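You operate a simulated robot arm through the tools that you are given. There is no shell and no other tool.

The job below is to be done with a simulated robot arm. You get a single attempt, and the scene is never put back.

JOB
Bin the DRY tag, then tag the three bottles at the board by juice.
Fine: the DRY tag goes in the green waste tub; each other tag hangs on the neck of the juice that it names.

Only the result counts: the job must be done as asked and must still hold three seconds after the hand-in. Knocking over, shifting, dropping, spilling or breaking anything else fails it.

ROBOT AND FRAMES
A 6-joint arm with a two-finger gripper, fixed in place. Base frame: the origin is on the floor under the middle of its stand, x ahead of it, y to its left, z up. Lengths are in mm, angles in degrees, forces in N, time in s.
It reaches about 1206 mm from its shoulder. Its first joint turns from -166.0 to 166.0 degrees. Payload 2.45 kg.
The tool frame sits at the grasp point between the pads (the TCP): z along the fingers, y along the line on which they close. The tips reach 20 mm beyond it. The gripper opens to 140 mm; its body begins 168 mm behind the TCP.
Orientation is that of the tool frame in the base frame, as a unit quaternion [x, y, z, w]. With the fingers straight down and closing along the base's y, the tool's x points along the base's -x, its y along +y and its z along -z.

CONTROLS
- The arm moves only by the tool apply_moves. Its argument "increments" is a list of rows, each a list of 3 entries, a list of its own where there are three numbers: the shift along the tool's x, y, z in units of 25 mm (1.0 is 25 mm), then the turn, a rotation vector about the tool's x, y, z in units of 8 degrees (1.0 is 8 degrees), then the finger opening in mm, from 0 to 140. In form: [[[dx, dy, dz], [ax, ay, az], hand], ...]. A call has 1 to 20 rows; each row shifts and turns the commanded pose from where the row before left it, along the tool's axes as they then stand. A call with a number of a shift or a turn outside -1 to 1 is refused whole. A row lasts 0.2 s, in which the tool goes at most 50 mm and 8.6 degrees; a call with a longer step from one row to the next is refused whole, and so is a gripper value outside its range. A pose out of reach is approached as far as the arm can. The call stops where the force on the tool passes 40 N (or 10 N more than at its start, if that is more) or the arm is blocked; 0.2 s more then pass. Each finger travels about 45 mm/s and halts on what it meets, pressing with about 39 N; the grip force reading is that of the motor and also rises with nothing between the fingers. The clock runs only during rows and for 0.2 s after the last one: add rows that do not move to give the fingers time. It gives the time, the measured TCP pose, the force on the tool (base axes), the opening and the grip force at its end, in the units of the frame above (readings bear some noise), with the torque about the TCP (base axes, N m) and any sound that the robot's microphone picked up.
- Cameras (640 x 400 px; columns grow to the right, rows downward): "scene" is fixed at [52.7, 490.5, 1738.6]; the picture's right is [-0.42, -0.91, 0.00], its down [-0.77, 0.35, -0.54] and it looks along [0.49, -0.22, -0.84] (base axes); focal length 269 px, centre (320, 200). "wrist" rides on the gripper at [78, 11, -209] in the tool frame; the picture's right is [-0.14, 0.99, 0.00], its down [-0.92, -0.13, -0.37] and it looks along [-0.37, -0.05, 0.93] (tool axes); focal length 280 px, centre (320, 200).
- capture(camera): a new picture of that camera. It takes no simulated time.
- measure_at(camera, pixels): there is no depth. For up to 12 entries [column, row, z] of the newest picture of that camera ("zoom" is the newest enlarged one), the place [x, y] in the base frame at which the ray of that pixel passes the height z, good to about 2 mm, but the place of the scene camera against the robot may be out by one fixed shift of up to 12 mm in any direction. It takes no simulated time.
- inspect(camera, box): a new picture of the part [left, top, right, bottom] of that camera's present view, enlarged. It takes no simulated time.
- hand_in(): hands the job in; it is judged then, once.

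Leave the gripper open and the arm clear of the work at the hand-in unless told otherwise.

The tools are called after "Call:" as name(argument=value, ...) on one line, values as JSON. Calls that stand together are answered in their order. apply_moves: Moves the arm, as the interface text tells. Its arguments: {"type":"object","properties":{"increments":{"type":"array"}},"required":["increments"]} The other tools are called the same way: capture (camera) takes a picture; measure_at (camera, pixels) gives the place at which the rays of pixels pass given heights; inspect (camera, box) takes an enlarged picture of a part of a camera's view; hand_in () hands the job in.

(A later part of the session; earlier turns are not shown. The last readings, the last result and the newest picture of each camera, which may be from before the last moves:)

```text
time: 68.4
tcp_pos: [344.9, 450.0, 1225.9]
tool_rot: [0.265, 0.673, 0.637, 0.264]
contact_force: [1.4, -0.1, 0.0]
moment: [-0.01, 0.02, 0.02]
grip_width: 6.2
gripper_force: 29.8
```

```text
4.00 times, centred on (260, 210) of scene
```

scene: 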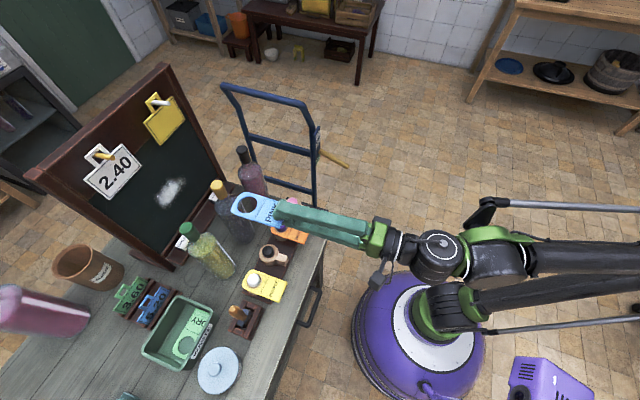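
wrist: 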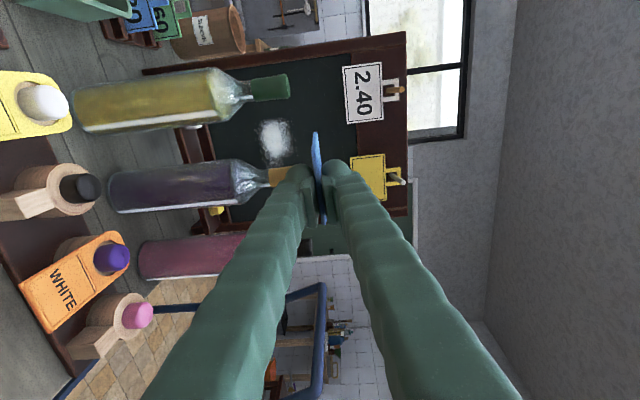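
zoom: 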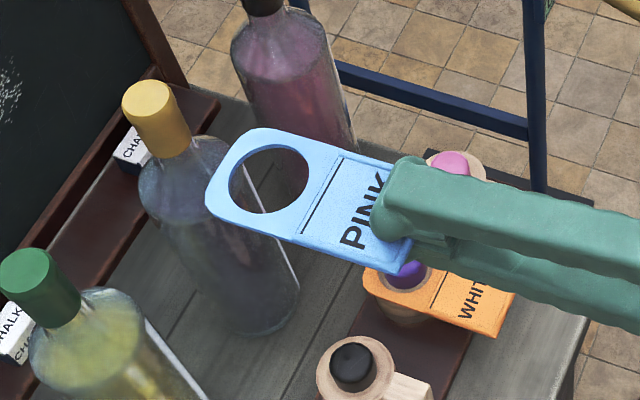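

I measure the hole centre at the tag's height and the gold cap at its height in this same enlargement.

Call:
measure_at(camera="zoom", pixels=[[269, 179, 1224], [230, 188, 1224], [308, 170, 1224], [278, 147, 1224], [259, 212, 1224], [145, 100, 1179], [302, 233, 1224], [343, 158, 1224], [205, 200, 1222], [262, 129, 1222]])

```text
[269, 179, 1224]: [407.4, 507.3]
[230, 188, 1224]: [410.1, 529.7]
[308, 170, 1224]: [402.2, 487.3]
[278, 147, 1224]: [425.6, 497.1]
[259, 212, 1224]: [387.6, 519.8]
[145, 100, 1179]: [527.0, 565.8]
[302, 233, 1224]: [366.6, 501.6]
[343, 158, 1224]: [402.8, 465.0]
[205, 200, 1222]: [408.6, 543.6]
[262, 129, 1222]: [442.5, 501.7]
```

Hole centre is 88.3 mm ahead and 6.0 mm left of the TCP, tag square to the table. To bring it over the black cap I need Δn≈+124, Δw≈−176 at this height (tag 40 mm above cap tops). Moving there.

Call:
apply_moves(increments=[[[-0.889, 0.029, 0.606], [0, 0, 0], 0], [[-0.889, 0.029, 0.606], [0, 0, 0], 0], [[-0.889, 0.029, 0.606], [0, 0, 0], 0], [[-0.889, 0.029, 0.606], [0, 0, 0], 0], [[-0.889, 0.029, 0.606], [0, 0, 0], 0], [[-0.889, 0.029, 0.606], [0, 0, 0], 0], [[-0.889, 0.029, 0.606], [0, 0, 0], 0], [[-0.889, 0.029, 0.606], [0, 0, 0], 0], [[0, 0, 0], [0, 0, 0], 0]])

Call:
inspect(camera="scene", box=[200, 110, 320, 210])

Call:
capture(camera="wrist")

```text
time: 70.4
tcp_pos: [545.6, 415.0, 1226.9]
tool_rot: [0.266, 0.674, 0.637, 0.262]
contact_force: [0.4, 0.1, 0.0]
moment: [0.01, 0.02, 0.01]
grip_width: 5.9
gripper_force: 30.4
out of reach, approached as far as the arm can: row 4, 5
```

```text
4.00 times, centred on (260, 160) of scene
```

zoom: 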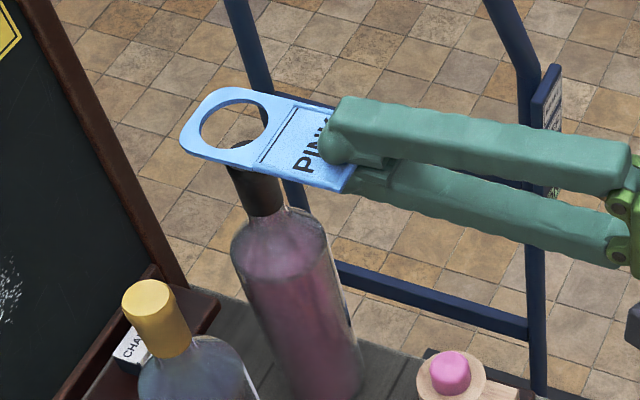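

```text
taken
```

wrist: 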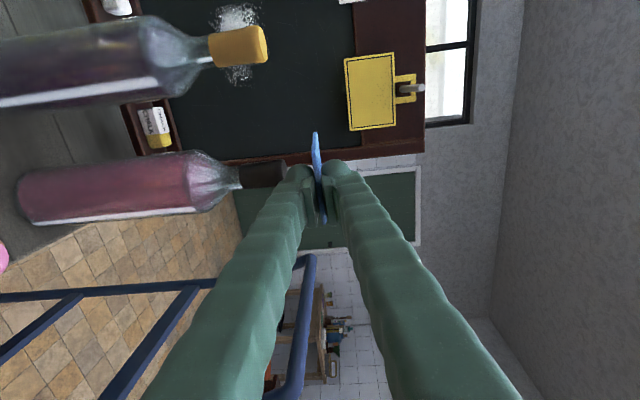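

TCP n=679, w=−92; still 7 mm in n and −9 mm in w to go. I apply that correction and re-measure the hole.

Call:
apply_moves(increments=[[[-0.186, 0.007, 0.141], [0, 0, 0], 0], [[-0.186, 0.007, 0.141], [0, 0, 0], 0], [[0, 0, 0], [0, 0, 0], 0]])

Call:
inspect(camera="scene", box=[200, 110, 320, 210])

```text
time: 71.2
tcp_pos: [556.3, 414.3, 1225.3]
tool_rot: [0.266, 0.673, 0.637, 0.265]
contact_force: [0.2, -0.4, 0.3]
moment: [-0.02, 0.0, -0.01]
grip_width: 6.0
gripper_force: 30.1
```

```text
4.00 times, centred on (260, 160) of scene
```

zoom: 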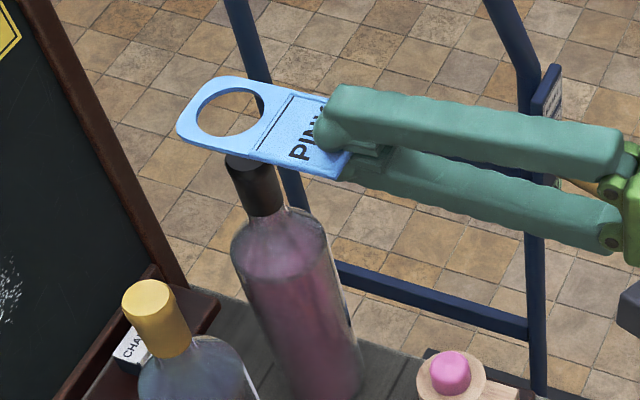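

TCP n=686.3, w=−100.4 (target 686.4, −101.5). I measure the hole centre in this enlargement to confirm it sits over the cap axis.

Call:
measure_at(camera="zoom", pixels=[[229.5, 111.5, 1222], [195, 117, 1222], [264, 105, 1222], [238, 87, 1222], [221, 137, 1222], [252, 162, 1179]])

```text
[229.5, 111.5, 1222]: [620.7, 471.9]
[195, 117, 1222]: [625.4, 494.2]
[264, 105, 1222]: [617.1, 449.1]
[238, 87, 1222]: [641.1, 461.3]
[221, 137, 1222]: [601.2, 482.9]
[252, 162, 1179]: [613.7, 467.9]
```

Hole centre in scene coordinates (772.6, −105.2) vs cap (770.9, −105.2): within 2 mm. I descend 50 mm so the cap just enters the hole, and check.

Call:
apply_moves(increments=[[[0.013, -0.666, 0.011], [0, 0, 0], 0], [[0.013, -0.666, 0.011], [0, 0, 0], 0], [[0.013, -0.666, 0.011], [0, 0, 0], 0], [[0, 0, 0], [0, 0, 0], 0]])

Call:
inspect(camera="scene", box=[210, 120, 310, 200])

Call:
inspect(camera="wrist", box=[220, 90, 420, 230])

```text
time: 72.2
tcp_pos: [554.9, 413.9, 1175.6]
tool_rot: [0.266, 0.674, 0.637, 0.265]
contact_force: [-0.5, -0.4, -0.5]
moment: [-0.02, 0.0, 0.0]
grip_width: 5.9
gripper_force: 30.6
```

```text
5.00 times, centred on (260, 160) of scene
```

zoom: 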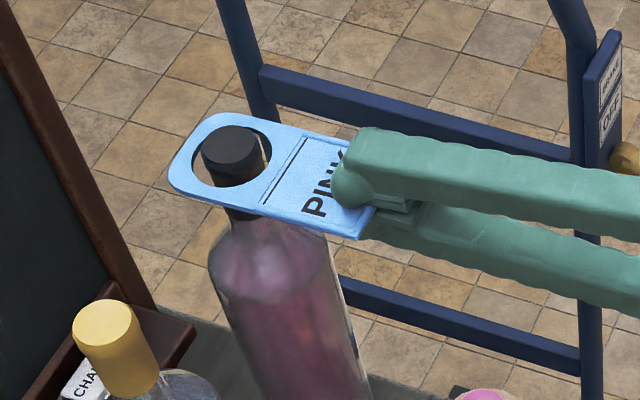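

```text
2.86 times, centred on (320, 160) of wrist
```

zoom: 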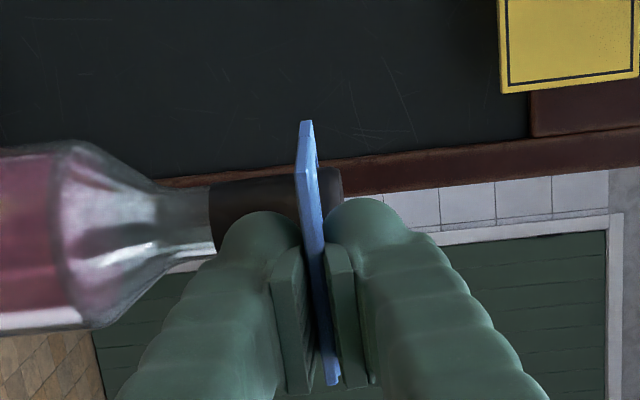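

The cap pokes through the hole, well centred, no force. I lower another 62 mm to bring the tag around the neck just above the shoulder.

Call:
apply_moves(increments=[[[0.012, -0.626, 0.03], [0, 0, 0], 0], [[0.012, -0.626, 0.03], [0, 0, 0], 0], [[0.012, -0.626, 0.03], [0, 0, 0], 0], [[0.012, -0.626, 0.03], [0, 0, 0], 0], [[0, 0, 0], [0, 0, 0], 0]])

Call:
inspect(camera="scene", box=[210, 120, 310, 200])

Call:
inspect(camera="wrist", box=[220, 90, 420, 230])

```text
time: 73.4
tcp_pos: [555.6, 413.5, 1112.2]
tool_rot: [0.265, 0.674, 0.637, 0.264]
contact_force: [-0.4, 0.4, -0.6]
moment: [0.02, 0.01, -0.01]
grip_width: 5.9
gripper_force: 30.2
```

```text
5.00 times, centred on (260, 160) of scene
```

zoom: 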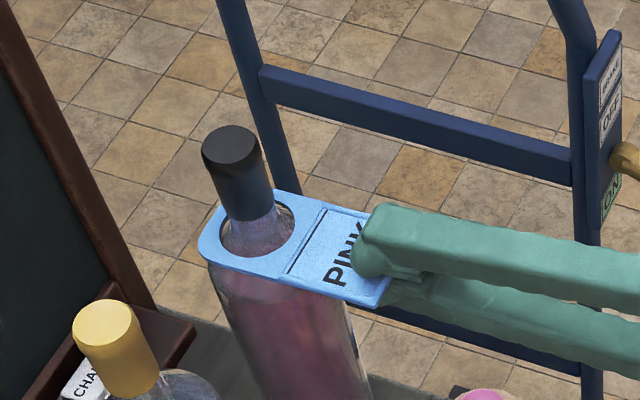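

```text
2.86 times, centred on (320, 160) of wrist
```

zoom: 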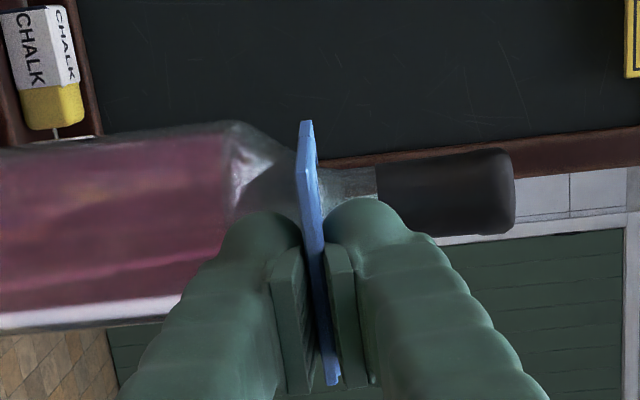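

Tag is around the neck just above the shoulder. I lower 5 mm more, then open gradually so the flap settles onto the bottle.

Call:
apply_moves(increments=[[[0.004, -0.2, 0.01], [0, 0, 0], 0], [[0, 0, 0], [0, 0, 0], 10], [[0, 0, 0], [0, 0, 0], 22], [[0, 0, 0], [0, 0, 0], 36], [[0, 0, 0], [0, 0, 0], 50], [[0, 0, 0], [0, 0, 0], 66], [[0, 0, 0], [0, 0, 0], 82], [[0, 0, 0], [0, 0, 0], 90], [[0, 0, 0], [0, 0, 0], 90]])

Call:
inspect(camera="scene", box=[210, 120, 310, 200])

Call:
inspect(camera="wrist", box=[220, 90, 420, 230])

```text
time: 75.4
tcp_pos: [554.4, 413.8, 1108.2]
tool_rot: [0.265, 0.673, 0.638, 0.263]
contact_force: [0.1, -0.6, 0.3]
moment: [0.02, 0.02, 0.04]
grip_width: 89.8
gripper_force: 0.0
```

```text
5.00 times, centred on (260, 160) of scene
```

zoom: 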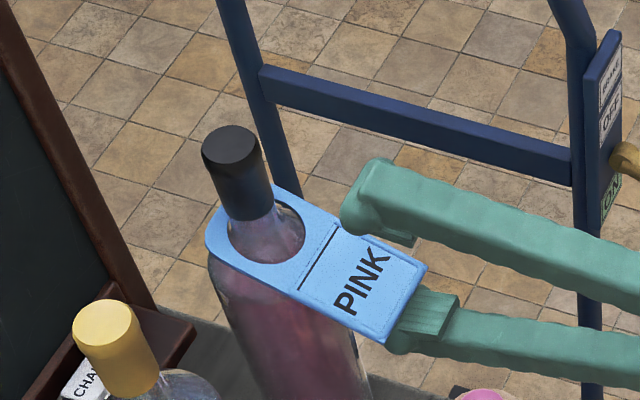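

```text
2.86 times, centred on (320, 160) of wrist
```

zoom: 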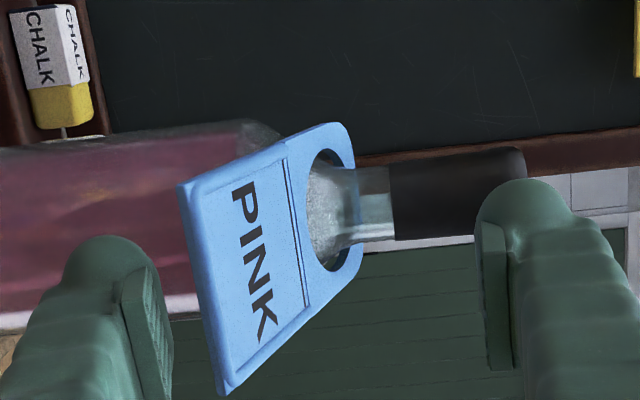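

PINK hangs on the black-capped (pink juice) bottle, flap free of the lower finger. I retract straight back toward the robot.

Call:
apply_moves(increments=[[[0.008, -0.03, -0.5], [0, 0, 0], 90], [[0.016, -0.05, -0.95], [0, 0, 0], 90], [[0.016, -0.047, -0.95], [0, 0, 0], 90], [[0.016, -0.047, -0.95], [0, 0, 0], 90], [[0.016, -0.047, -0.95], [0, 0, 0], 80], [[0.016, -0.047, -0.95], [0, 0, 0], 70]])

Call:
capture(camera="scene")

Call:
capture(camera="wrist")

```text
time: 76.8
tcp_pos: [462.4, 318.9, 1106.8]
tool_rot: [0.266, 0.674, 0.637, 0.265]
contact_force: [0.5, -0.9, -0.7]
moment: [-0.03, 0.01, 0.01]
grip_width: 69.9
gripper_force: 0.1
```

```text
taken
```

scene: 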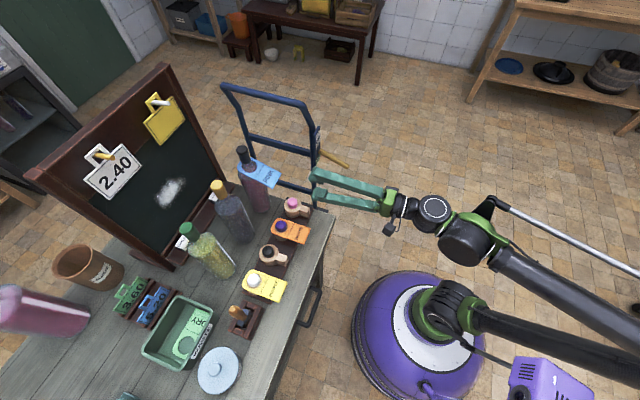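

```text
taken
```

wrist: 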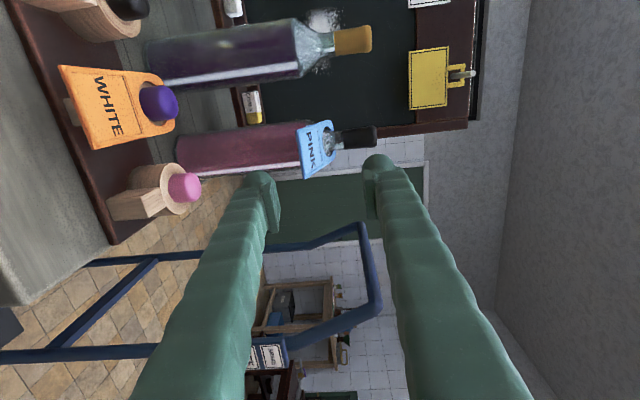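

PINK done and stable. Next is WHITE: front centre at n≈557, w≈−14, z≈931. I move to its pre-grasp pose (n≈525, w≈−14, z≈938) with opening 26, coming down in front of the rack.

Call:
apply_moves(increments=[[[0.88, -0.013, -0.26], [0, 0, 0], 55], [[0.88, -0.013, -0.26], [0, 0, 0], 40], [[0.88, -0.013, -0.26], [0, 0, 0], 30], [[0.88, -0.013, -0.26], [0, 0, 0], 26], [[0.018, -0.964, 0.045], [0, 0, 0], 26], [[0.018, -0.964, 0.045], [0, 0, 0], 26], [[0.018, -0.964, 0.045], [0, 0, 0], 26], [[0.018, -0.964, 0.045], [0, 0, 0], 26], [[0.018, -0.964, 0.045], [0, 0, 0], 26], [[0.018, -0.964, 0.045], [0, 0, 0], 26], [[0.01, -0.6, 0.03], [0, 0, 0], 26], [[0, 0, 0], [0, 0, 0], 26]])

Call:
inspect(camera="wrist", box=[240, 110, 400, 230])

Call:
inspect(camera="scene", box=[240, 180, 360, 280])

```text
time: 79.4
tcp_pos: [388.4, 356.9, 945.2]
tool_rot: [0.266, 0.673, 0.637, 0.265]
contact_force: [-0.5, 0.1, -0.3]
moment: [-0.03, 0.02, -0.01]
grip_width: 26.2
gripper_force: 0.1
out of reach, approached as far as the arm can: row 4
```

```text
3.33 times, centred on (320, 170) of wrist
```

zoom: 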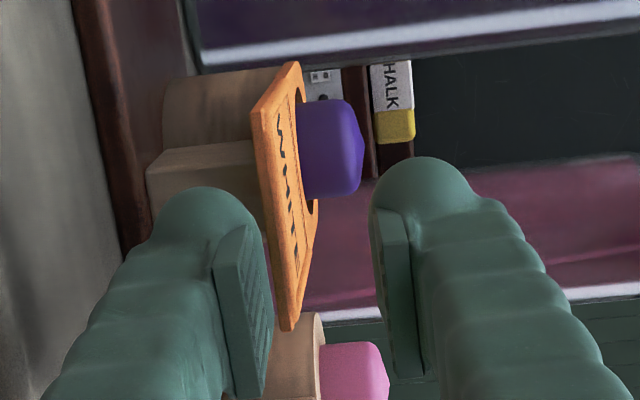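

```text
4.00 times, centred on (300, 230) of scene
```

zoom: 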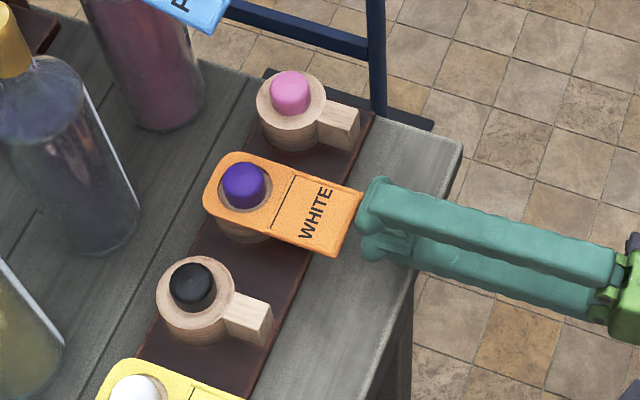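

TCP n=527, w=−22, z=945; the flap sits nearer the lower finger. I shift +8 in w, −7 in z, then advance 33 mm.

Call:
apply_moves(increments=[[[0.16, -0.15, 0.01], [0, 0, 0], 26], [[0.16, -0.14, 0.01], [0, 0, 0], 26], [[0, 0, 0.44], [0, 0, 0], 26], [[0, 0, 0.44], [0, 0, 0], 26], [[0, 0, 0.44], [0, 0, 0], 26], [[0, 0, 0], [0, 0, 0], 26]])

Call:
inspect(camera="wrist", box=[240, 110, 400, 230])

Call:
inspect(camera="scene", box=[240, 180, 360, 280])

```text
time: 80.8
tcp_pos: [406.5, 387.1, 934.8]
tool_rot: [0.266, 0.673, 0.638, 0.263]
contact_force: [0.7, -1.1, 0.5]
moment: [0.03, -0.02, 0.04]
grip_width: 26.2
gripper_force: 0.2
```

```text
3.33 times, centred on (320, 170) of wrist
```

zoom: 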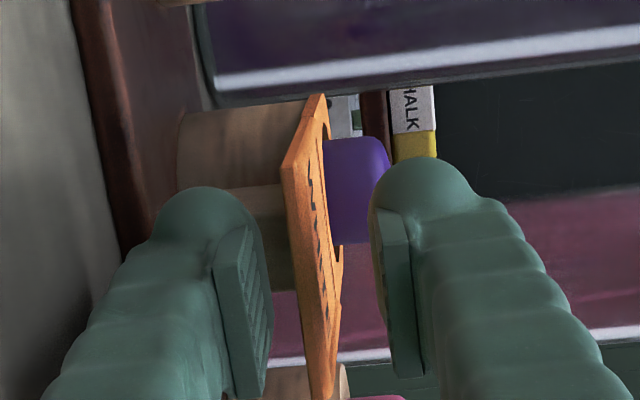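

```text
4.00 times, centred on (300, 230) of scene
```

zoom: 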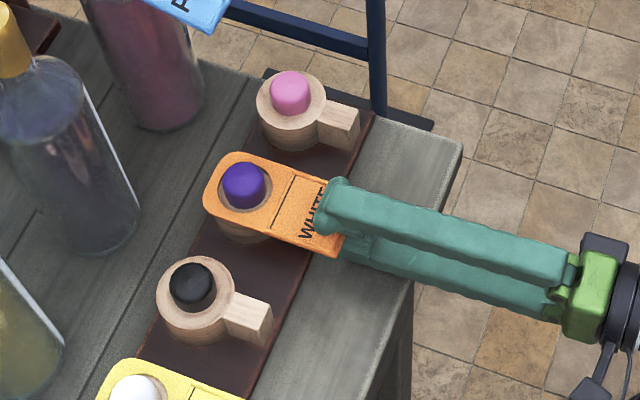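

TCP n=561, w=−14, z=935, flap nicely between the pads. I raise 1.5 mm (as with PINK) and close on it.

Call:
apply_moves(increments=[[[0, 0.06, 0], [0, 0, 0], 24], [[0, 0, 0], [0, 0, 0], 18], [[0, 0, 0], [0, 0, 0], 12], [[0, 0, 0], [0, 0, 0], 7], [[0, 0, 0], [0, 0, 0], 3], [[0, 0, 0], [0, 0, 0], 0], [[0, 0, 0], [0, 0, 0], 0]])

Call:
inspect(camera="wrist", box=[240, 110, 400, 230])

Call:
inspect(camera="scene", box=[240, 180, 360, 280])

```text
time: 82.4
tcp_pos: [405.1, 386.7, 935.6]
tool_rot: [0.266, 0.674, 0.637, 0.265]
contact_force: [-0.2, 0.3, 0.2]
moment: [-0.01, 0.0, 0.01]
grip_width: 5.9
gripper_force: 30.5
```

```text
3.33 times, centred on (320, 170) of wrist
```

zoom: 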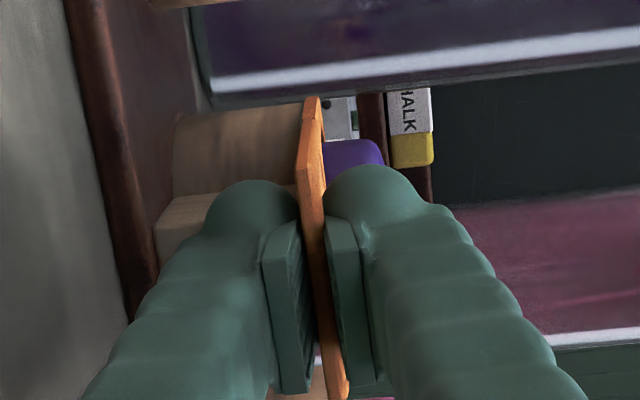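

```text
4.00 times, centred on (300, 230) of scene
```

zoom: 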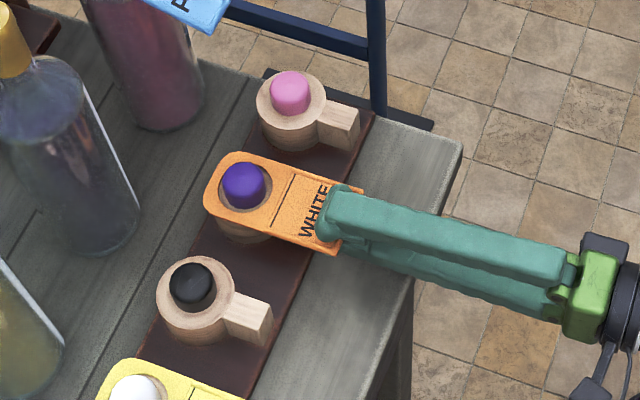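

WHITE is gripped (5.9 mm, 30 N, no external load). I lift it straight up 30 mm and check.

Call:
apply_moves(increments=[[[-0.006, 0.3, -0.014], [0, 0, 0], 0], [[-0.008, 0.4, -0.019], [0, 0, 0], 0], [[-0.01, 0.5, -0.024], [0, 0, 0], 0], [[0, 0, 0], [0, 0, 0], 0]])

Call:
inspect(camera="scene", box=[240, 180, 360, 280])

```text
time: 83.4
tcp_pos: [406.2, 386.5, 967.6]
tool_rot: [0.265, 0.673, 0.638, 0.264]
contact_force: [0.1, 0.0, 0.0]
moment: [0.0, 0.01, -0.03]
grip_width: 6.0
gripper_force: 29.8
```

```text
4.00 times, centred on (300, 230) of scene
```

zoom: 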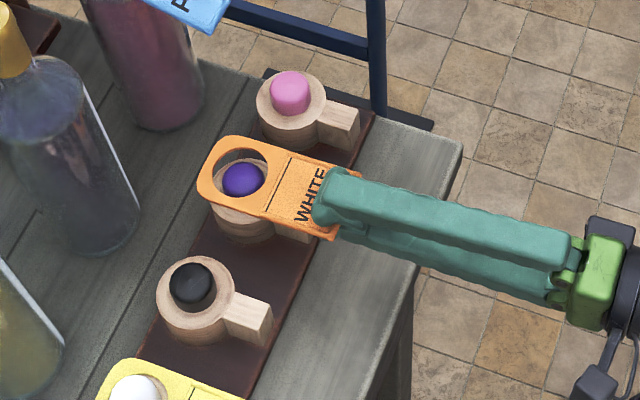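

Clear of the knob. I raise it to about z=1225.

Call:
apply_moves(increments=[[[-0.018, 0.938, -0.045], [0, 0, 0], 0], [[-0.018, 0.938, -0.045], [0, 0, 0], 0], [[-0.018, 0.938, -0.045], [0, 0, 0], 0], [[-0.018, 0.938, -0.045], [0, 0, 0], 0], [[-0.018, 0.938, -0.045], [0, 0, 0], 0], [[-0.018, 0.938, -0.045], [0, 0, 0], 0], [[-0.018, 0.938, -0.045], [0, 0, 0], 0], [[-0.018, 0.938, -0.045], [0, 0, 0], 0], [[-0.018, 0.938, -0.045], [0, 0, 0], 0], [[-0.018, 0.938, -0.045], [0, 0, 0], 0], [[-0.018, 0.938, -0.045], [0, 0, 0], 0], [[0, 0, 0], [0, 0, 0], 0]])

Call:
inspect(camera="scene", box=[200, 150, 320, 250])

```text
time: 86.0
tcp_pos: [406.9, 386.5, 1226.2]
tool_rot: [0.266, 0.674, 0.636, 0.264]
contact_force: [0.0, -0.2, -0.8]
moment: [-0.01, 0.02, 0.02]
grip_width: 5.6
gripper_force: 30.3
```

```text
4.00 times, centred on (260, 200) of scene
```

zoom: 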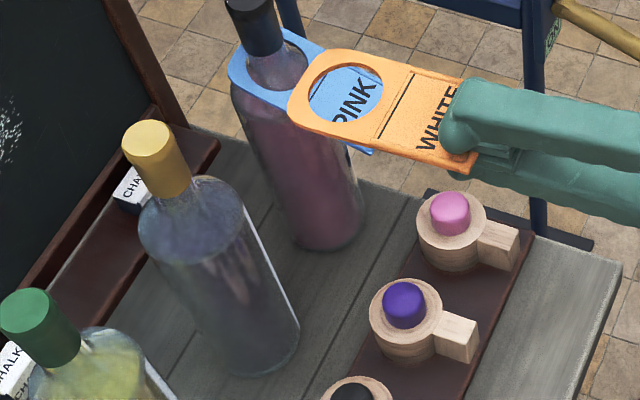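

I measure the WHITE hole's extremes at z=1223 and the green and gold caps at z=1179 in this same enlargement.

Call:
measure_at(camera="zoom", pixels=[[345, 93, 1223], [307, 101, 1223], [383, 86, 1223], [355, 62, 1223], [336, 124, 1223], [25, 311, 1179], [147, 140, 1179], [381, 138, 1224], [418, 73, 1224]])

```text
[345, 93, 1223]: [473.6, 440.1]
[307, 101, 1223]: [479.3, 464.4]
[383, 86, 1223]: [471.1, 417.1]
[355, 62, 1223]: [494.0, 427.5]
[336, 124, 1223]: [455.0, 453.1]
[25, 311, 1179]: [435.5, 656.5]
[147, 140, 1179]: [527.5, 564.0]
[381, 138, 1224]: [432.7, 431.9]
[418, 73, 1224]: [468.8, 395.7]
```

Hole is 89 mm ahead of the TCP, w offset ~0. To centre over the green cap I need Δn≈+125.5, Δw≈+180; moving there at z≈1226 (40 mm above the caps).

Call:
apply_moves(increments=[[[0.891, 0.03, 0.64], [0, 0, 0], 0], [[0.891, 0.03, 0.64], [0, 0, 0], 0], [[0.891, 0.03, 0.64], [0, 0, 0], 0], [[0.891, 0.03, 0.64], [0, 0, 0], 0], [[0.891, 0.03, 0.64], [0, 0, 0], 0], [[0.891, 0.03, 0.64], [0, 0, 0], 0], [[0.891, 0.03, 0.64], [0, 0, 0], 0], [[0.891, 0.03, 0.64], [0, 0, 0], 0], [[0, 0, 0], [0, 0, 0], 0]])

Call:
inspect(camera="scene", box=[140, 180, 260, 280])

Call:
capture(camera="wrist")

```text
time: 88.0
tcp_pos: [369.3, 592.8, 1218.8]
tool_rot: [0.266, 0.676, 0.636, 0.263]
contact_force: [0.2, -1.0, -0.5]
moment: [0.0, 0.02, 0.01]
grip_width: 6.0
gripper_force: 30.5
out of reach, approached as far as the arm can: row 1
```

```text
4.00 times, centred on (200, 230) of scene
```

zoom: 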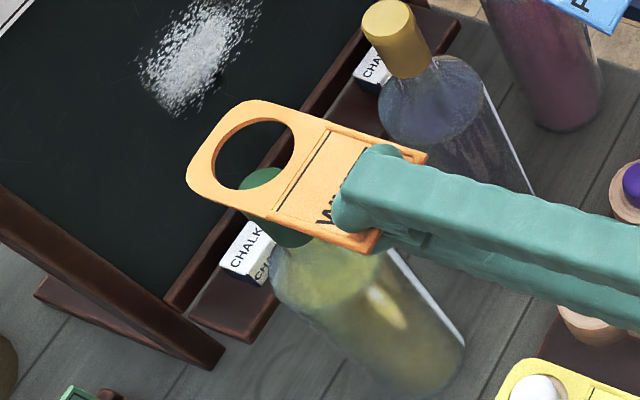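

```text
taken
```

wrist: 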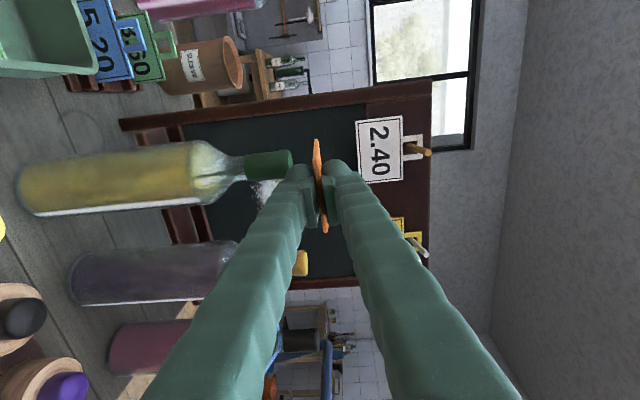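

TCP n=680, w=158, z=1219; remaining Δn=+6, Δw=+8. I correct and re-measure the hole against the green cap.

Call:
apply_moves(increments=[[[0.156, 0.02, 0.123], [0, 0, 0], 0], [[0.156, 0.02, 0.123], [0, 0, 0], 0], [[0, 0, 0], [0, 0, 0], 0]])

Call:
inspect(camera="scene", box=[140, 180, 260, 280])

```text
time: 88.8
tcp_pos: [367.1, 603.1, 1218.1]
tool_rot: [0.265, 0.676, 0.635, 0.263]
contact_force: [-0.2, 0.2, -1.1]
moment: [0.01, 0.03, -0.03]
grip_width: 5.9
gripper_force: 29.6
```

```text
4.00 times, centred on (200, 230) of scene
```

zoom: 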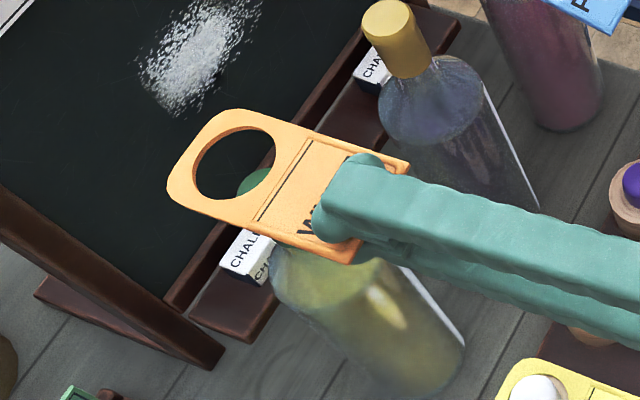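

TCP n=686, w=167. I measure the hole extremes at z=1214.

Call:
measure_at(camera="zoom", pixels=[[194, 172, 1214], [275, 154, 1214], [246, 128, 1214], [223, 199, 1214], [234.5, 163.5, 1214]])

```text
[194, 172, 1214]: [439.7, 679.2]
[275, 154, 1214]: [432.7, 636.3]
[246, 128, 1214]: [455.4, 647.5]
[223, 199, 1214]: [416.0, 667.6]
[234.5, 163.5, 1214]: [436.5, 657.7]
```

Hole (773.3, 156.8) vs green cap (772.2, 156.4) in scene coordinates — within ~1 mm. I descend 43 mm and check the entry.

Call:
apply_moves(increments=[[[0.011, -0.573, 0.02], [0, 0, 0], 0], [[0.011, -0.573, 0.02], [0, 0, 0], 0], [[0.011, -0.573, 0.02], [0, 0, 0], 0], [[0, 0, 0], [0, 0, 0], 0]])

Call:
inspect(camera="scene", box=[140, 180, 260, 280])

Call:
inspect(camera="wrist", box=[220, 90, 420, 230])

```text
time: 89.8
tcp_pos: [366.0, 603.2, 1175.9]
tool_rot: [0.265, 0.677, 0.634, 0.263]
contact_force: [-0.7, 0.1, 0.5]
moment: [0.03, 0.01, 0.0]
grip_width: 5.7
gripper_force: 30.5
```

```text
4.00 times, centred on (200, 230) of scene
```

zoom: 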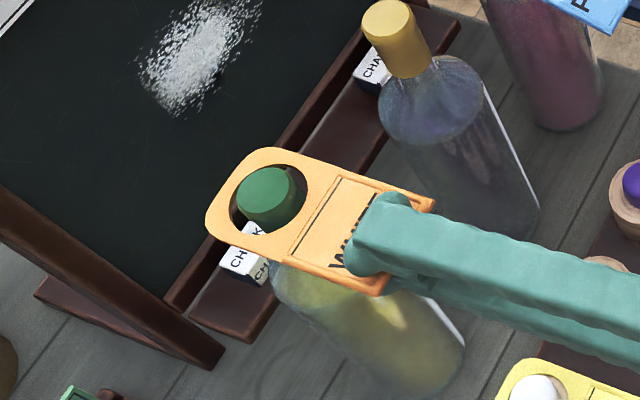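

```text
2.86 times, centred on (320, 160) of wrist
```

zoom: 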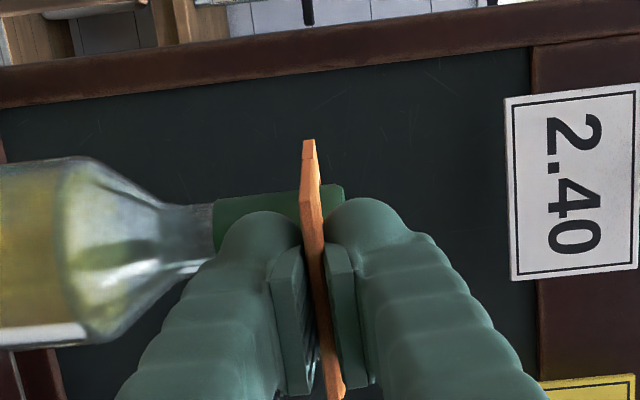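

Green cap is centred in the hole with no force. I lower another 67 mm to the shoulder.

Call:
apply_moves(increments=[[[0.013, -0.67, 0.038], [0, 0, 0], 0], [[0.013, -0.67, 0.038], [0, 0, 0], 0], [[0.013, -0.67, 0.038], [0, 0, 0], 0], [[0.013, -0.67, 0.038], [0, 0, 0], 0], [[0, 0, 0], [0, 0, 0], 0]])

Call:
inspect(camera="scene", box=[140, 180, 260, 280])

Call:
inspect(camera="wrist", box=[220, 90, 420, 230])

```text
time: 91.0
tcp_pos: [366.1, 600.2, 1107.7]
tool_rot: [0.265, 0.676, 0.635, 0.263]
contact_force: [-0.3, -0.3, 0.3]
moment: [0.02, -0.04, 0.01]
grip_width: 6.1
gripper_force: 29.9
```

```text
4.00 times, centred on (200, 230) of scene
```

zoom: 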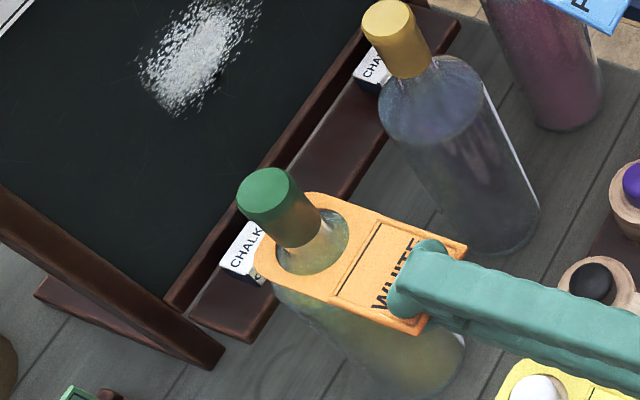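

```text
2.86 times, centred on (320, 160) of wrist
```

zoom: 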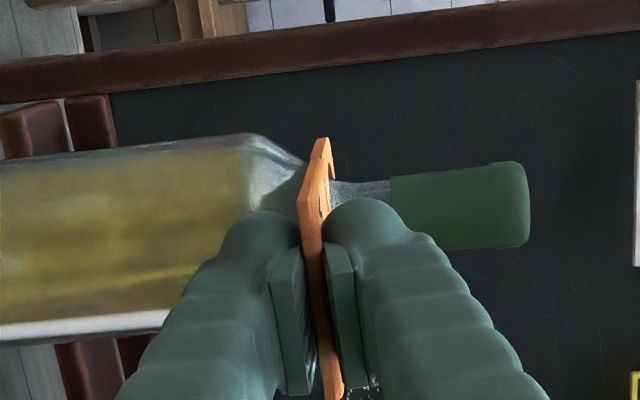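

WHITE is around the green-capped bottle's neck at the shoulder. I open gradually.

Call:
apply_moves(increments=[[[0, 0, 0], [0, 0, 0], 10], [[0, 0, 0], [0, 0, 0], 22], [[0, 0, 0], [0, 0, 0], 36], [[0, 0, 0], [0, 0, 0], 50], [[0, 0, 0], [0, 0, 0], 66], [[0, 0, 0], [0, 0, 0], 82], [[0, 0, 0], [0, 0, 0], 92], [[0, 0, 0], [0, 0, 0], 92]])

Call:
inspect(camera="scene", box=[140, 180, 260, 280])

Call:
inspect(camera="wrist", box=[220, 90, 420, 230])

```text
time: 92.8
tcp_pos: [367.3, 600.4, 1109.2]
tool_rot: [0.266, 0.676, 0.634, 0.264]
contact_force: [-0.7, 0.1, -0.1]
moment: [0.03, 0.02, -0.03]
grip_width: 91.9
gripper_force: 0.0
```

```text
4.00 times, centred on (200, 230) of scene
```

zoom: 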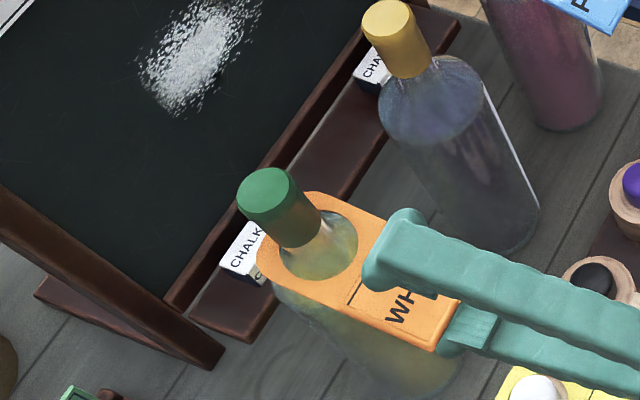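

```text
2.86 times, centred on (320, 160) of wrist
```

zoom: 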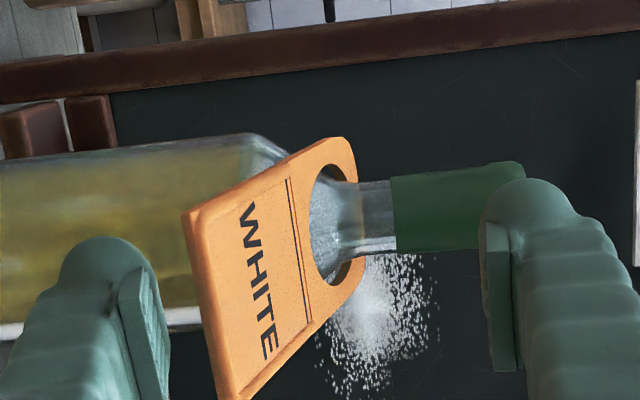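

WHITE hangs properly, fingers clear of it. I retract straight back.

Call:
apply_moves(increments=[[[0.008, -0.035, -0.5], [0, 0, 0], 92], [[0.016, -0.055, -0.95], [0, 0, 0], 92], [[0.016, -0.053, -0.95], [0, 0, 0], 92], [[0.016, -0.053, -0.95], [0, 0, 0], 92], [[0.016, -0.053, -0.95], [0, 0, 0], 80], [[0.016, -0.053, -0.95], [0, 0, 0], 70], [[0, 0, 0], [0, 0, 0], 60]])

Call:
capture(camera="scene")

Call:
capture(camera="wrist")

```text
time: 94.4
tcp_pos: [286.6, 505.5, 1107.9]
tool_rot: [0.262, 0.683, 0.628, 0.265]
contact_force: [-0.3, 0.0, 0.2]
moment: [0.01, -0.02, 0.02]
grip_width: 60.2
gripper_force: 0.0
out of reach, approached as far as the arm can: row 4, 5, 6
```

```text
taken
```

scene: 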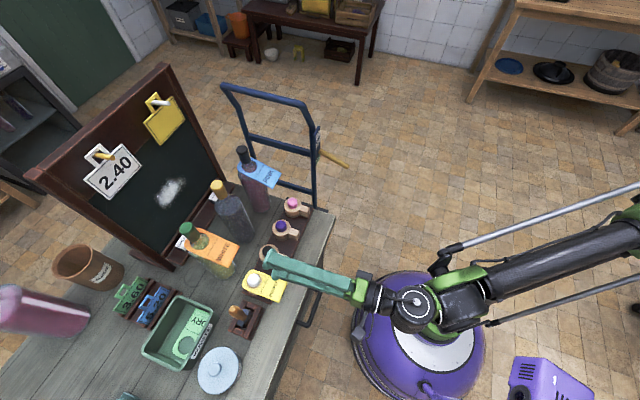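

```text
taken
```

wrist: 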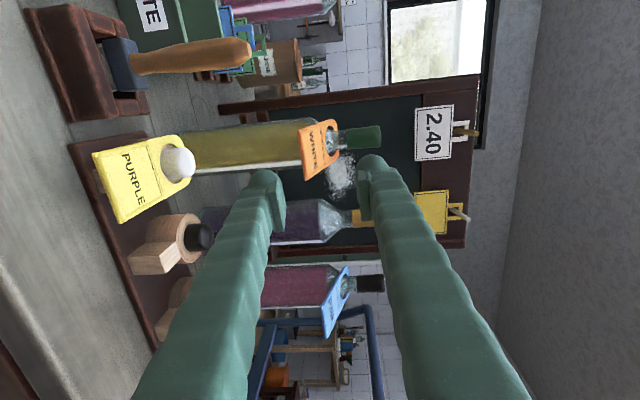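

WHITE done. TCP n=560, w=155, z=1108, nose 4° down. Next PURPLE: front centre n≈557, w≈174. I move to n≈540, w≈174 and descend to z≈990 with the opening narrowing to 26, then re-check the pose.

Call:
apply_moves(increments=[[[0.4, -0.015, -0.39], [0, 0, 0], 45], [[0.4, -0.015, -0.39], [0, 0, 0], 30], [[0.032, -0.957, 0.067], [0, 0, 0], 26], [[0.032, -0.957, 0.067], [0, 0, 0], 26], [[0.032, -0.957, 0.067], [0, 0, 0], 26], [[0.032, -0.957, 0.067], [0, 0, 0], 26], [[0.032, -0.957, 0.067], [0, 0, 0], 26], [[0, 0, 0], [0, 0, 0], 26]])

Call:
capture(camera="wrist")

Call:
inspect(camera="scene", box=[220, 220, 340, 320])

```text
time: 96.2
tcp_pos: [297.5, 502.3, 988.1]
tool_rot: [0.262, 0.682, 0.63, 0.264]
contact_force: [0.3, 0.2, 0.1]
moment: [-0.02, -0.02, 0.04]
grip_width: 26.0
gripper_force: 0.1
out of reach, approached as far as the arm can: row 1, 2, 3, 4, 5, 6, 7
```

```text
taken
```

wrist: 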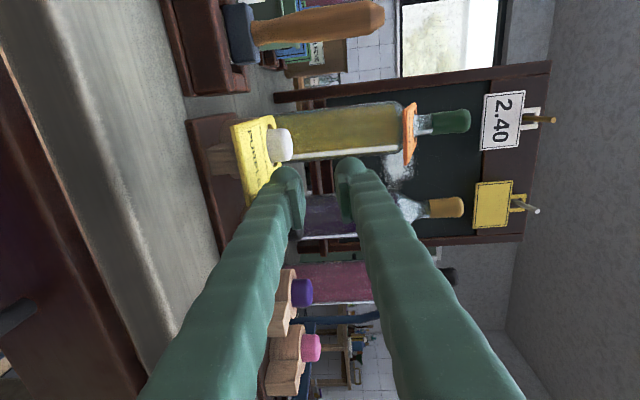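

```text
4.00 times, centred on (280, 270) of scene
```

zoom: 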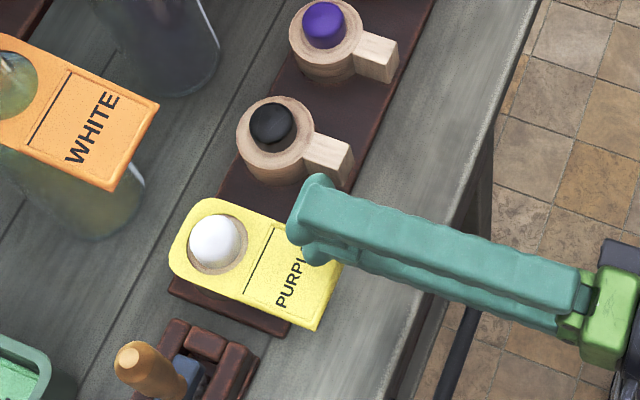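

PURPLE's position is at a wrist-yaw limit with the tool at azimuth 46°: the TCP stalled at w=145. I'll turn the gripper +14° toward the arm's own radial direction (skewing the grip slightly, which is fine), and try to level it here at z=988, above everything nearby.

Call:
apply_moves(increments=[[[0, 0.2, 0], [0, 0.875, 0], 26], [[0, 0.2, 0], [0, 0.875, 0], 26], [[0, 0, 0], [-0.3, 0, 0.2], 26], [[0, 0, 0], [0, 0, 0], 26]])

Call:
capture(camera="wrist")

```text
time: 97.2
tcp_pos: [299.2, 503.6, 998.2]
tool_rot: [0.189, 0.692, 0.674, 0.177]
contact_force: [-0.2, -0.5, 0.4]
moment: [0.0, 0.03, -0.02]
grip_width: 26.2
gripper_force: 0.0
```

```text
taken
```

wrist: 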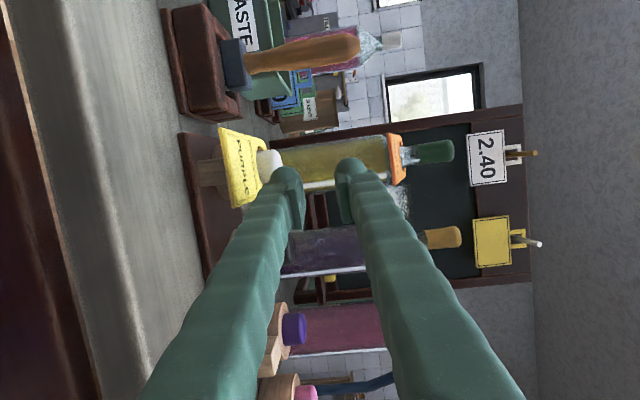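

Now azimuth 60°, nose only 1.7° down, roll ~0.5°, and no reach complaint. I go back to the pre-grasp point (n≈527, w≈160) and descend to z≈936.

Call:
apply_moves(increments=[[[0.518, -0.024, -0.708], [0, 0, 0], 26], [[0.518, -0.024, -0.708], [0, 0, 0], 26], [[-0.008, -0.827, 0.024], [0, 0, 0], 26], [[-0.008, -0.827, 0.024], [0, 0, 0], 26], [[-0.008, -0.827, 0.024], [0, 0, 0], 26], [[0, 0, 0], [0, 0, 0], 26]])

Call:
inspect(camera="wrist", box=[240, 110, 400, 230])

Call:
inspect(camera="scene", box=[210, 240, 330, 340])

```text
time: 98.6
tcp_pos: [272.2, 484.3, 936.7]
tool_rot: [0.192, 0.688, 0.678, 0.172]
contact_force: [0.1, -0.8, 0.5]
moment: [0.01, -0.01, 0.02]
grip_width: 26.0
gripper_force: 0.0
out of reach, approached as far as the arm can: row 2, 3, 4
```

```text
3.33 times, centred on (320, 170) of wrist
```

zoom: 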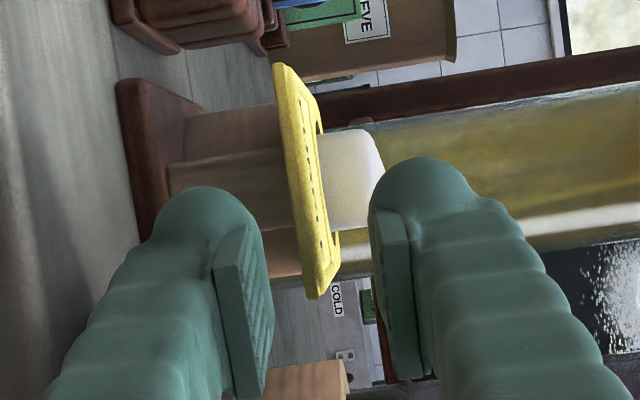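

```text
4.00 times, centred on (270, 290) of scene
```

zoom: 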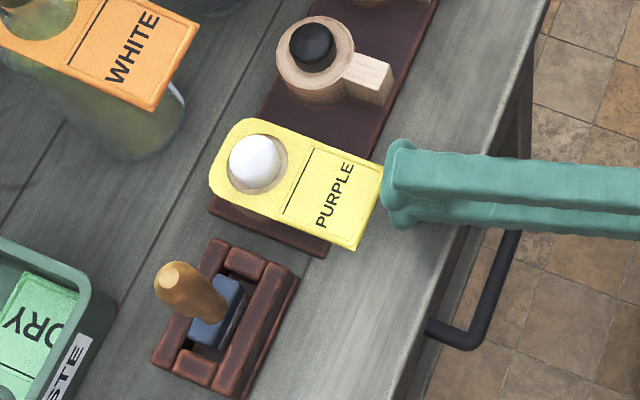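

TCP n=535, w=150, z=937; the flap is between the fingers vertically. I advance toward (n≈559, w≈169), moving forward and left together so the tips end ~21 mm over the flap near its middle.

Call:
apply_moves(increments=[[[0.16, 0.01, 0.372], [0, 0, 0], 26], [[0.16, 0.01, 0.372], [0, 0, 0], 26], [[0.16, 0.01, 0.372], [0, 0, 0], 26], [[0, 0, 0], [0, 0, 0], 26]])

Call:
inspect(camera="wrist", box=[240, 110, 400, 230])

Call:
inspect(camera="scene", box=[210, 240, 330, 340])

```text
time: 99.6
tcp_pos: [281.8, 511.3, 936.6]
tool_rot: [0.191, 0.689, 0.678, 0.172]
contact_force: [-0.6, 0.3, 0.0]
moment: [0.04, -0.01, 0.01]
grip_width: 25.9
gripper_force: 0.1
out of reach, approached as far as the arm can: row 1, 3
```

```text
3.33 times, centred on (320, 170) of wrist
```

zoom: 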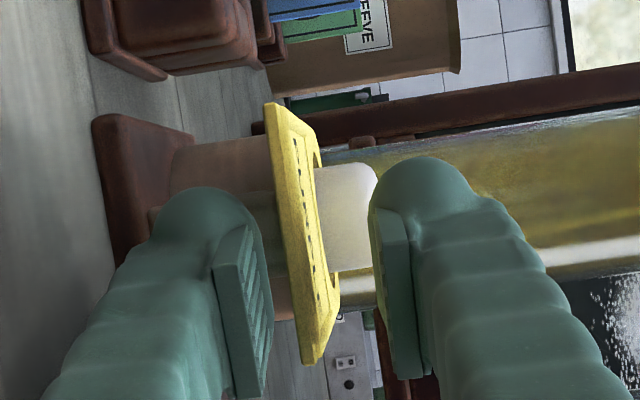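

```text
4.00 times, centred on (270, 290) of scene
```

zoom: 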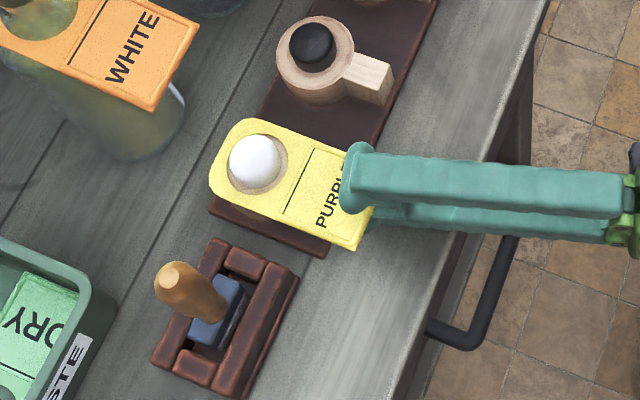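

Tips at n≈580, w≈167 around the PURPLE flap, no contact. I close on it.

Call:
apply_moves(increments=[[[0, -0.04, 0], [0, 0, 0], 22], [[0, 0, 0], [0, 0, 0], 16], [[0, 0, 0], [0, 0, 0], 11], [[0, 0, 0], [0, 0, 0], 6], [[0, 0, 0], [0, 0, 0], 2], [[0, 0, 0], [0, 0, 0], 0], [[0, 0, 0], [0, 0, 0], 0]])

Call:
inspect(camera="wrist", box=[240, 110, 400, 230])

Call:
inspect(camera="scene", box=[210, 240, 330, 340])

```text
time: 101.2
tcp_pos: [273.0, 516.9, 927.4]
tool_rot: [0.182, 0.699, 0.672, 0.16]
contact_force: [-0.1, -0.3, 9.2]
moment: [0.18, -0.26, 0.02]
grip_width: 5.9
gripper_force: 30.8
out of reach, approached as far as the arm can: row 1
```

```text
3.33 times, centred on (320, 170) of wrist
```

zoom: 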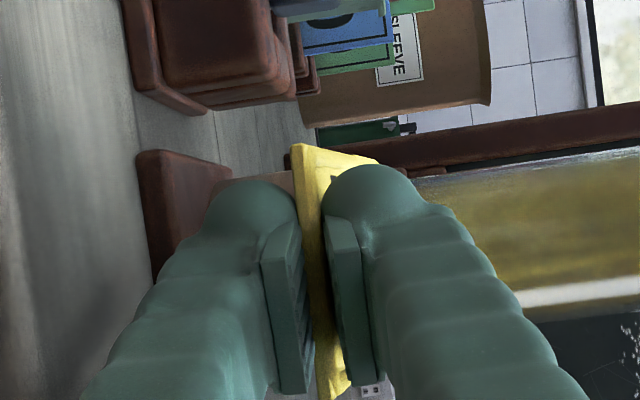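

```text
4.00 times, centred on (270, 290) of scene
```

zoom: 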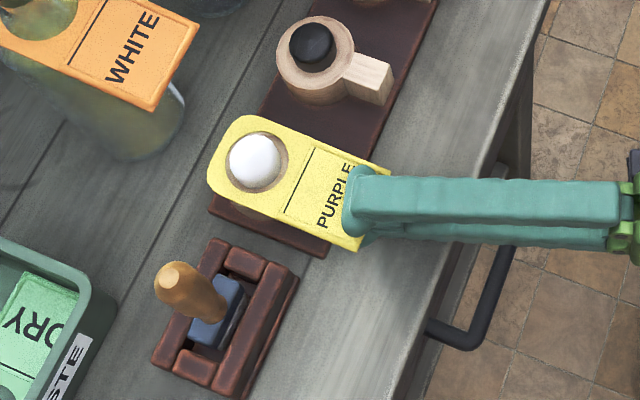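

Grip is firm (5.9 mm, 31 N), but the reach limit made the arm settle ~9 mm lower and 10 mm left, pressing ~9 N on the block. The rack looks unmoved. I raise gently to unload.

Call:
apply_moves(increments=[[[0.004, 0.2, -0.008], [0, 0, 0], 0], [[0.004, 0.2, -0.008], [0, 0, 0], 0]])

Call:
inspect(camera="wrist", box=[240, 110, 400, 230])

Call:
inspect(camera="scene", box=[210, 240, 330, 340])

```text
time: 101.8
tcp_pos: [282.7, 510.4, 944.4]
tool_rot: [0.192, 0.688, 0.678, 0.173]
contact_force: [-6.9, 9.0, -1.9]
moment: [0.0, 0.15, 0.99]
grip_width: 5.9
gripper_force: 30.1
```

```text
3.33 times, centred on (320, 170) of wrist
```

zoom: 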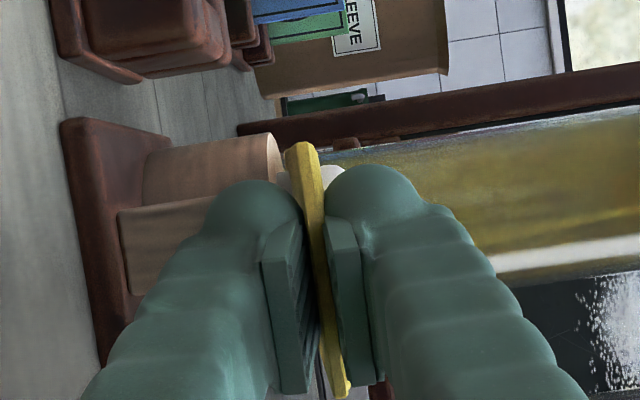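

```text
4.00 times, centred on (270, 290) of scene
```

zoom: 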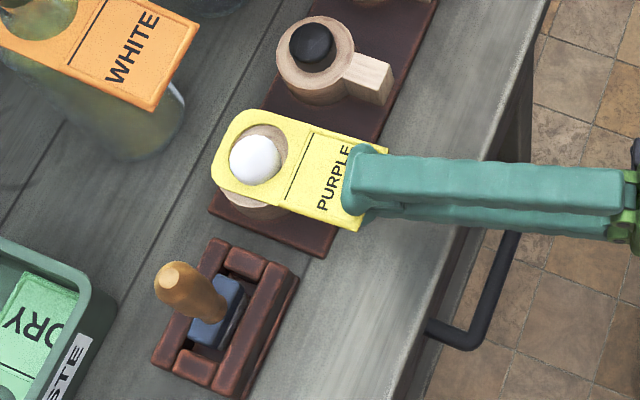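

Unloaded vertically, but the arm sprang back to w=161 so the hole now leans on the knob with ~11 N sideways (the rack still looks unmoved). Turning the tool +5° about the vertical moves the hole left ~8 mm and away from the reach limit, so I do that.

Call:
apply_moves(increments=[[[0, 0, 0], [0, 0.22, 0], 0], [[0, 0, 0], [0, 0.22, 0], 0], [[0, 0, 0], [0, 0.22, 0], 0]])

Call:
inspect(camera="scene", box=[210, 240, 330, 340])

```text
time: 102.6
tcp_pos: [278.9, 512.9, 945.9]
tool_rot: [0.161, 0.687, 0.693, 0.146]
contact_force: [0.4, -0.8, -0.5]
moment: [0.01, 0.01, -0.03]
grip_width: 6.1
gripper_force: 30.4
out of reach, approached as far as the arm can: row 3
```

```text
4.00 times, centred on (270, 290) of scene
```

zoom: 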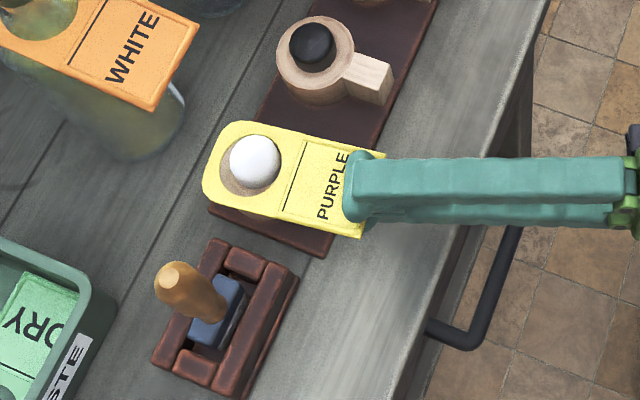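

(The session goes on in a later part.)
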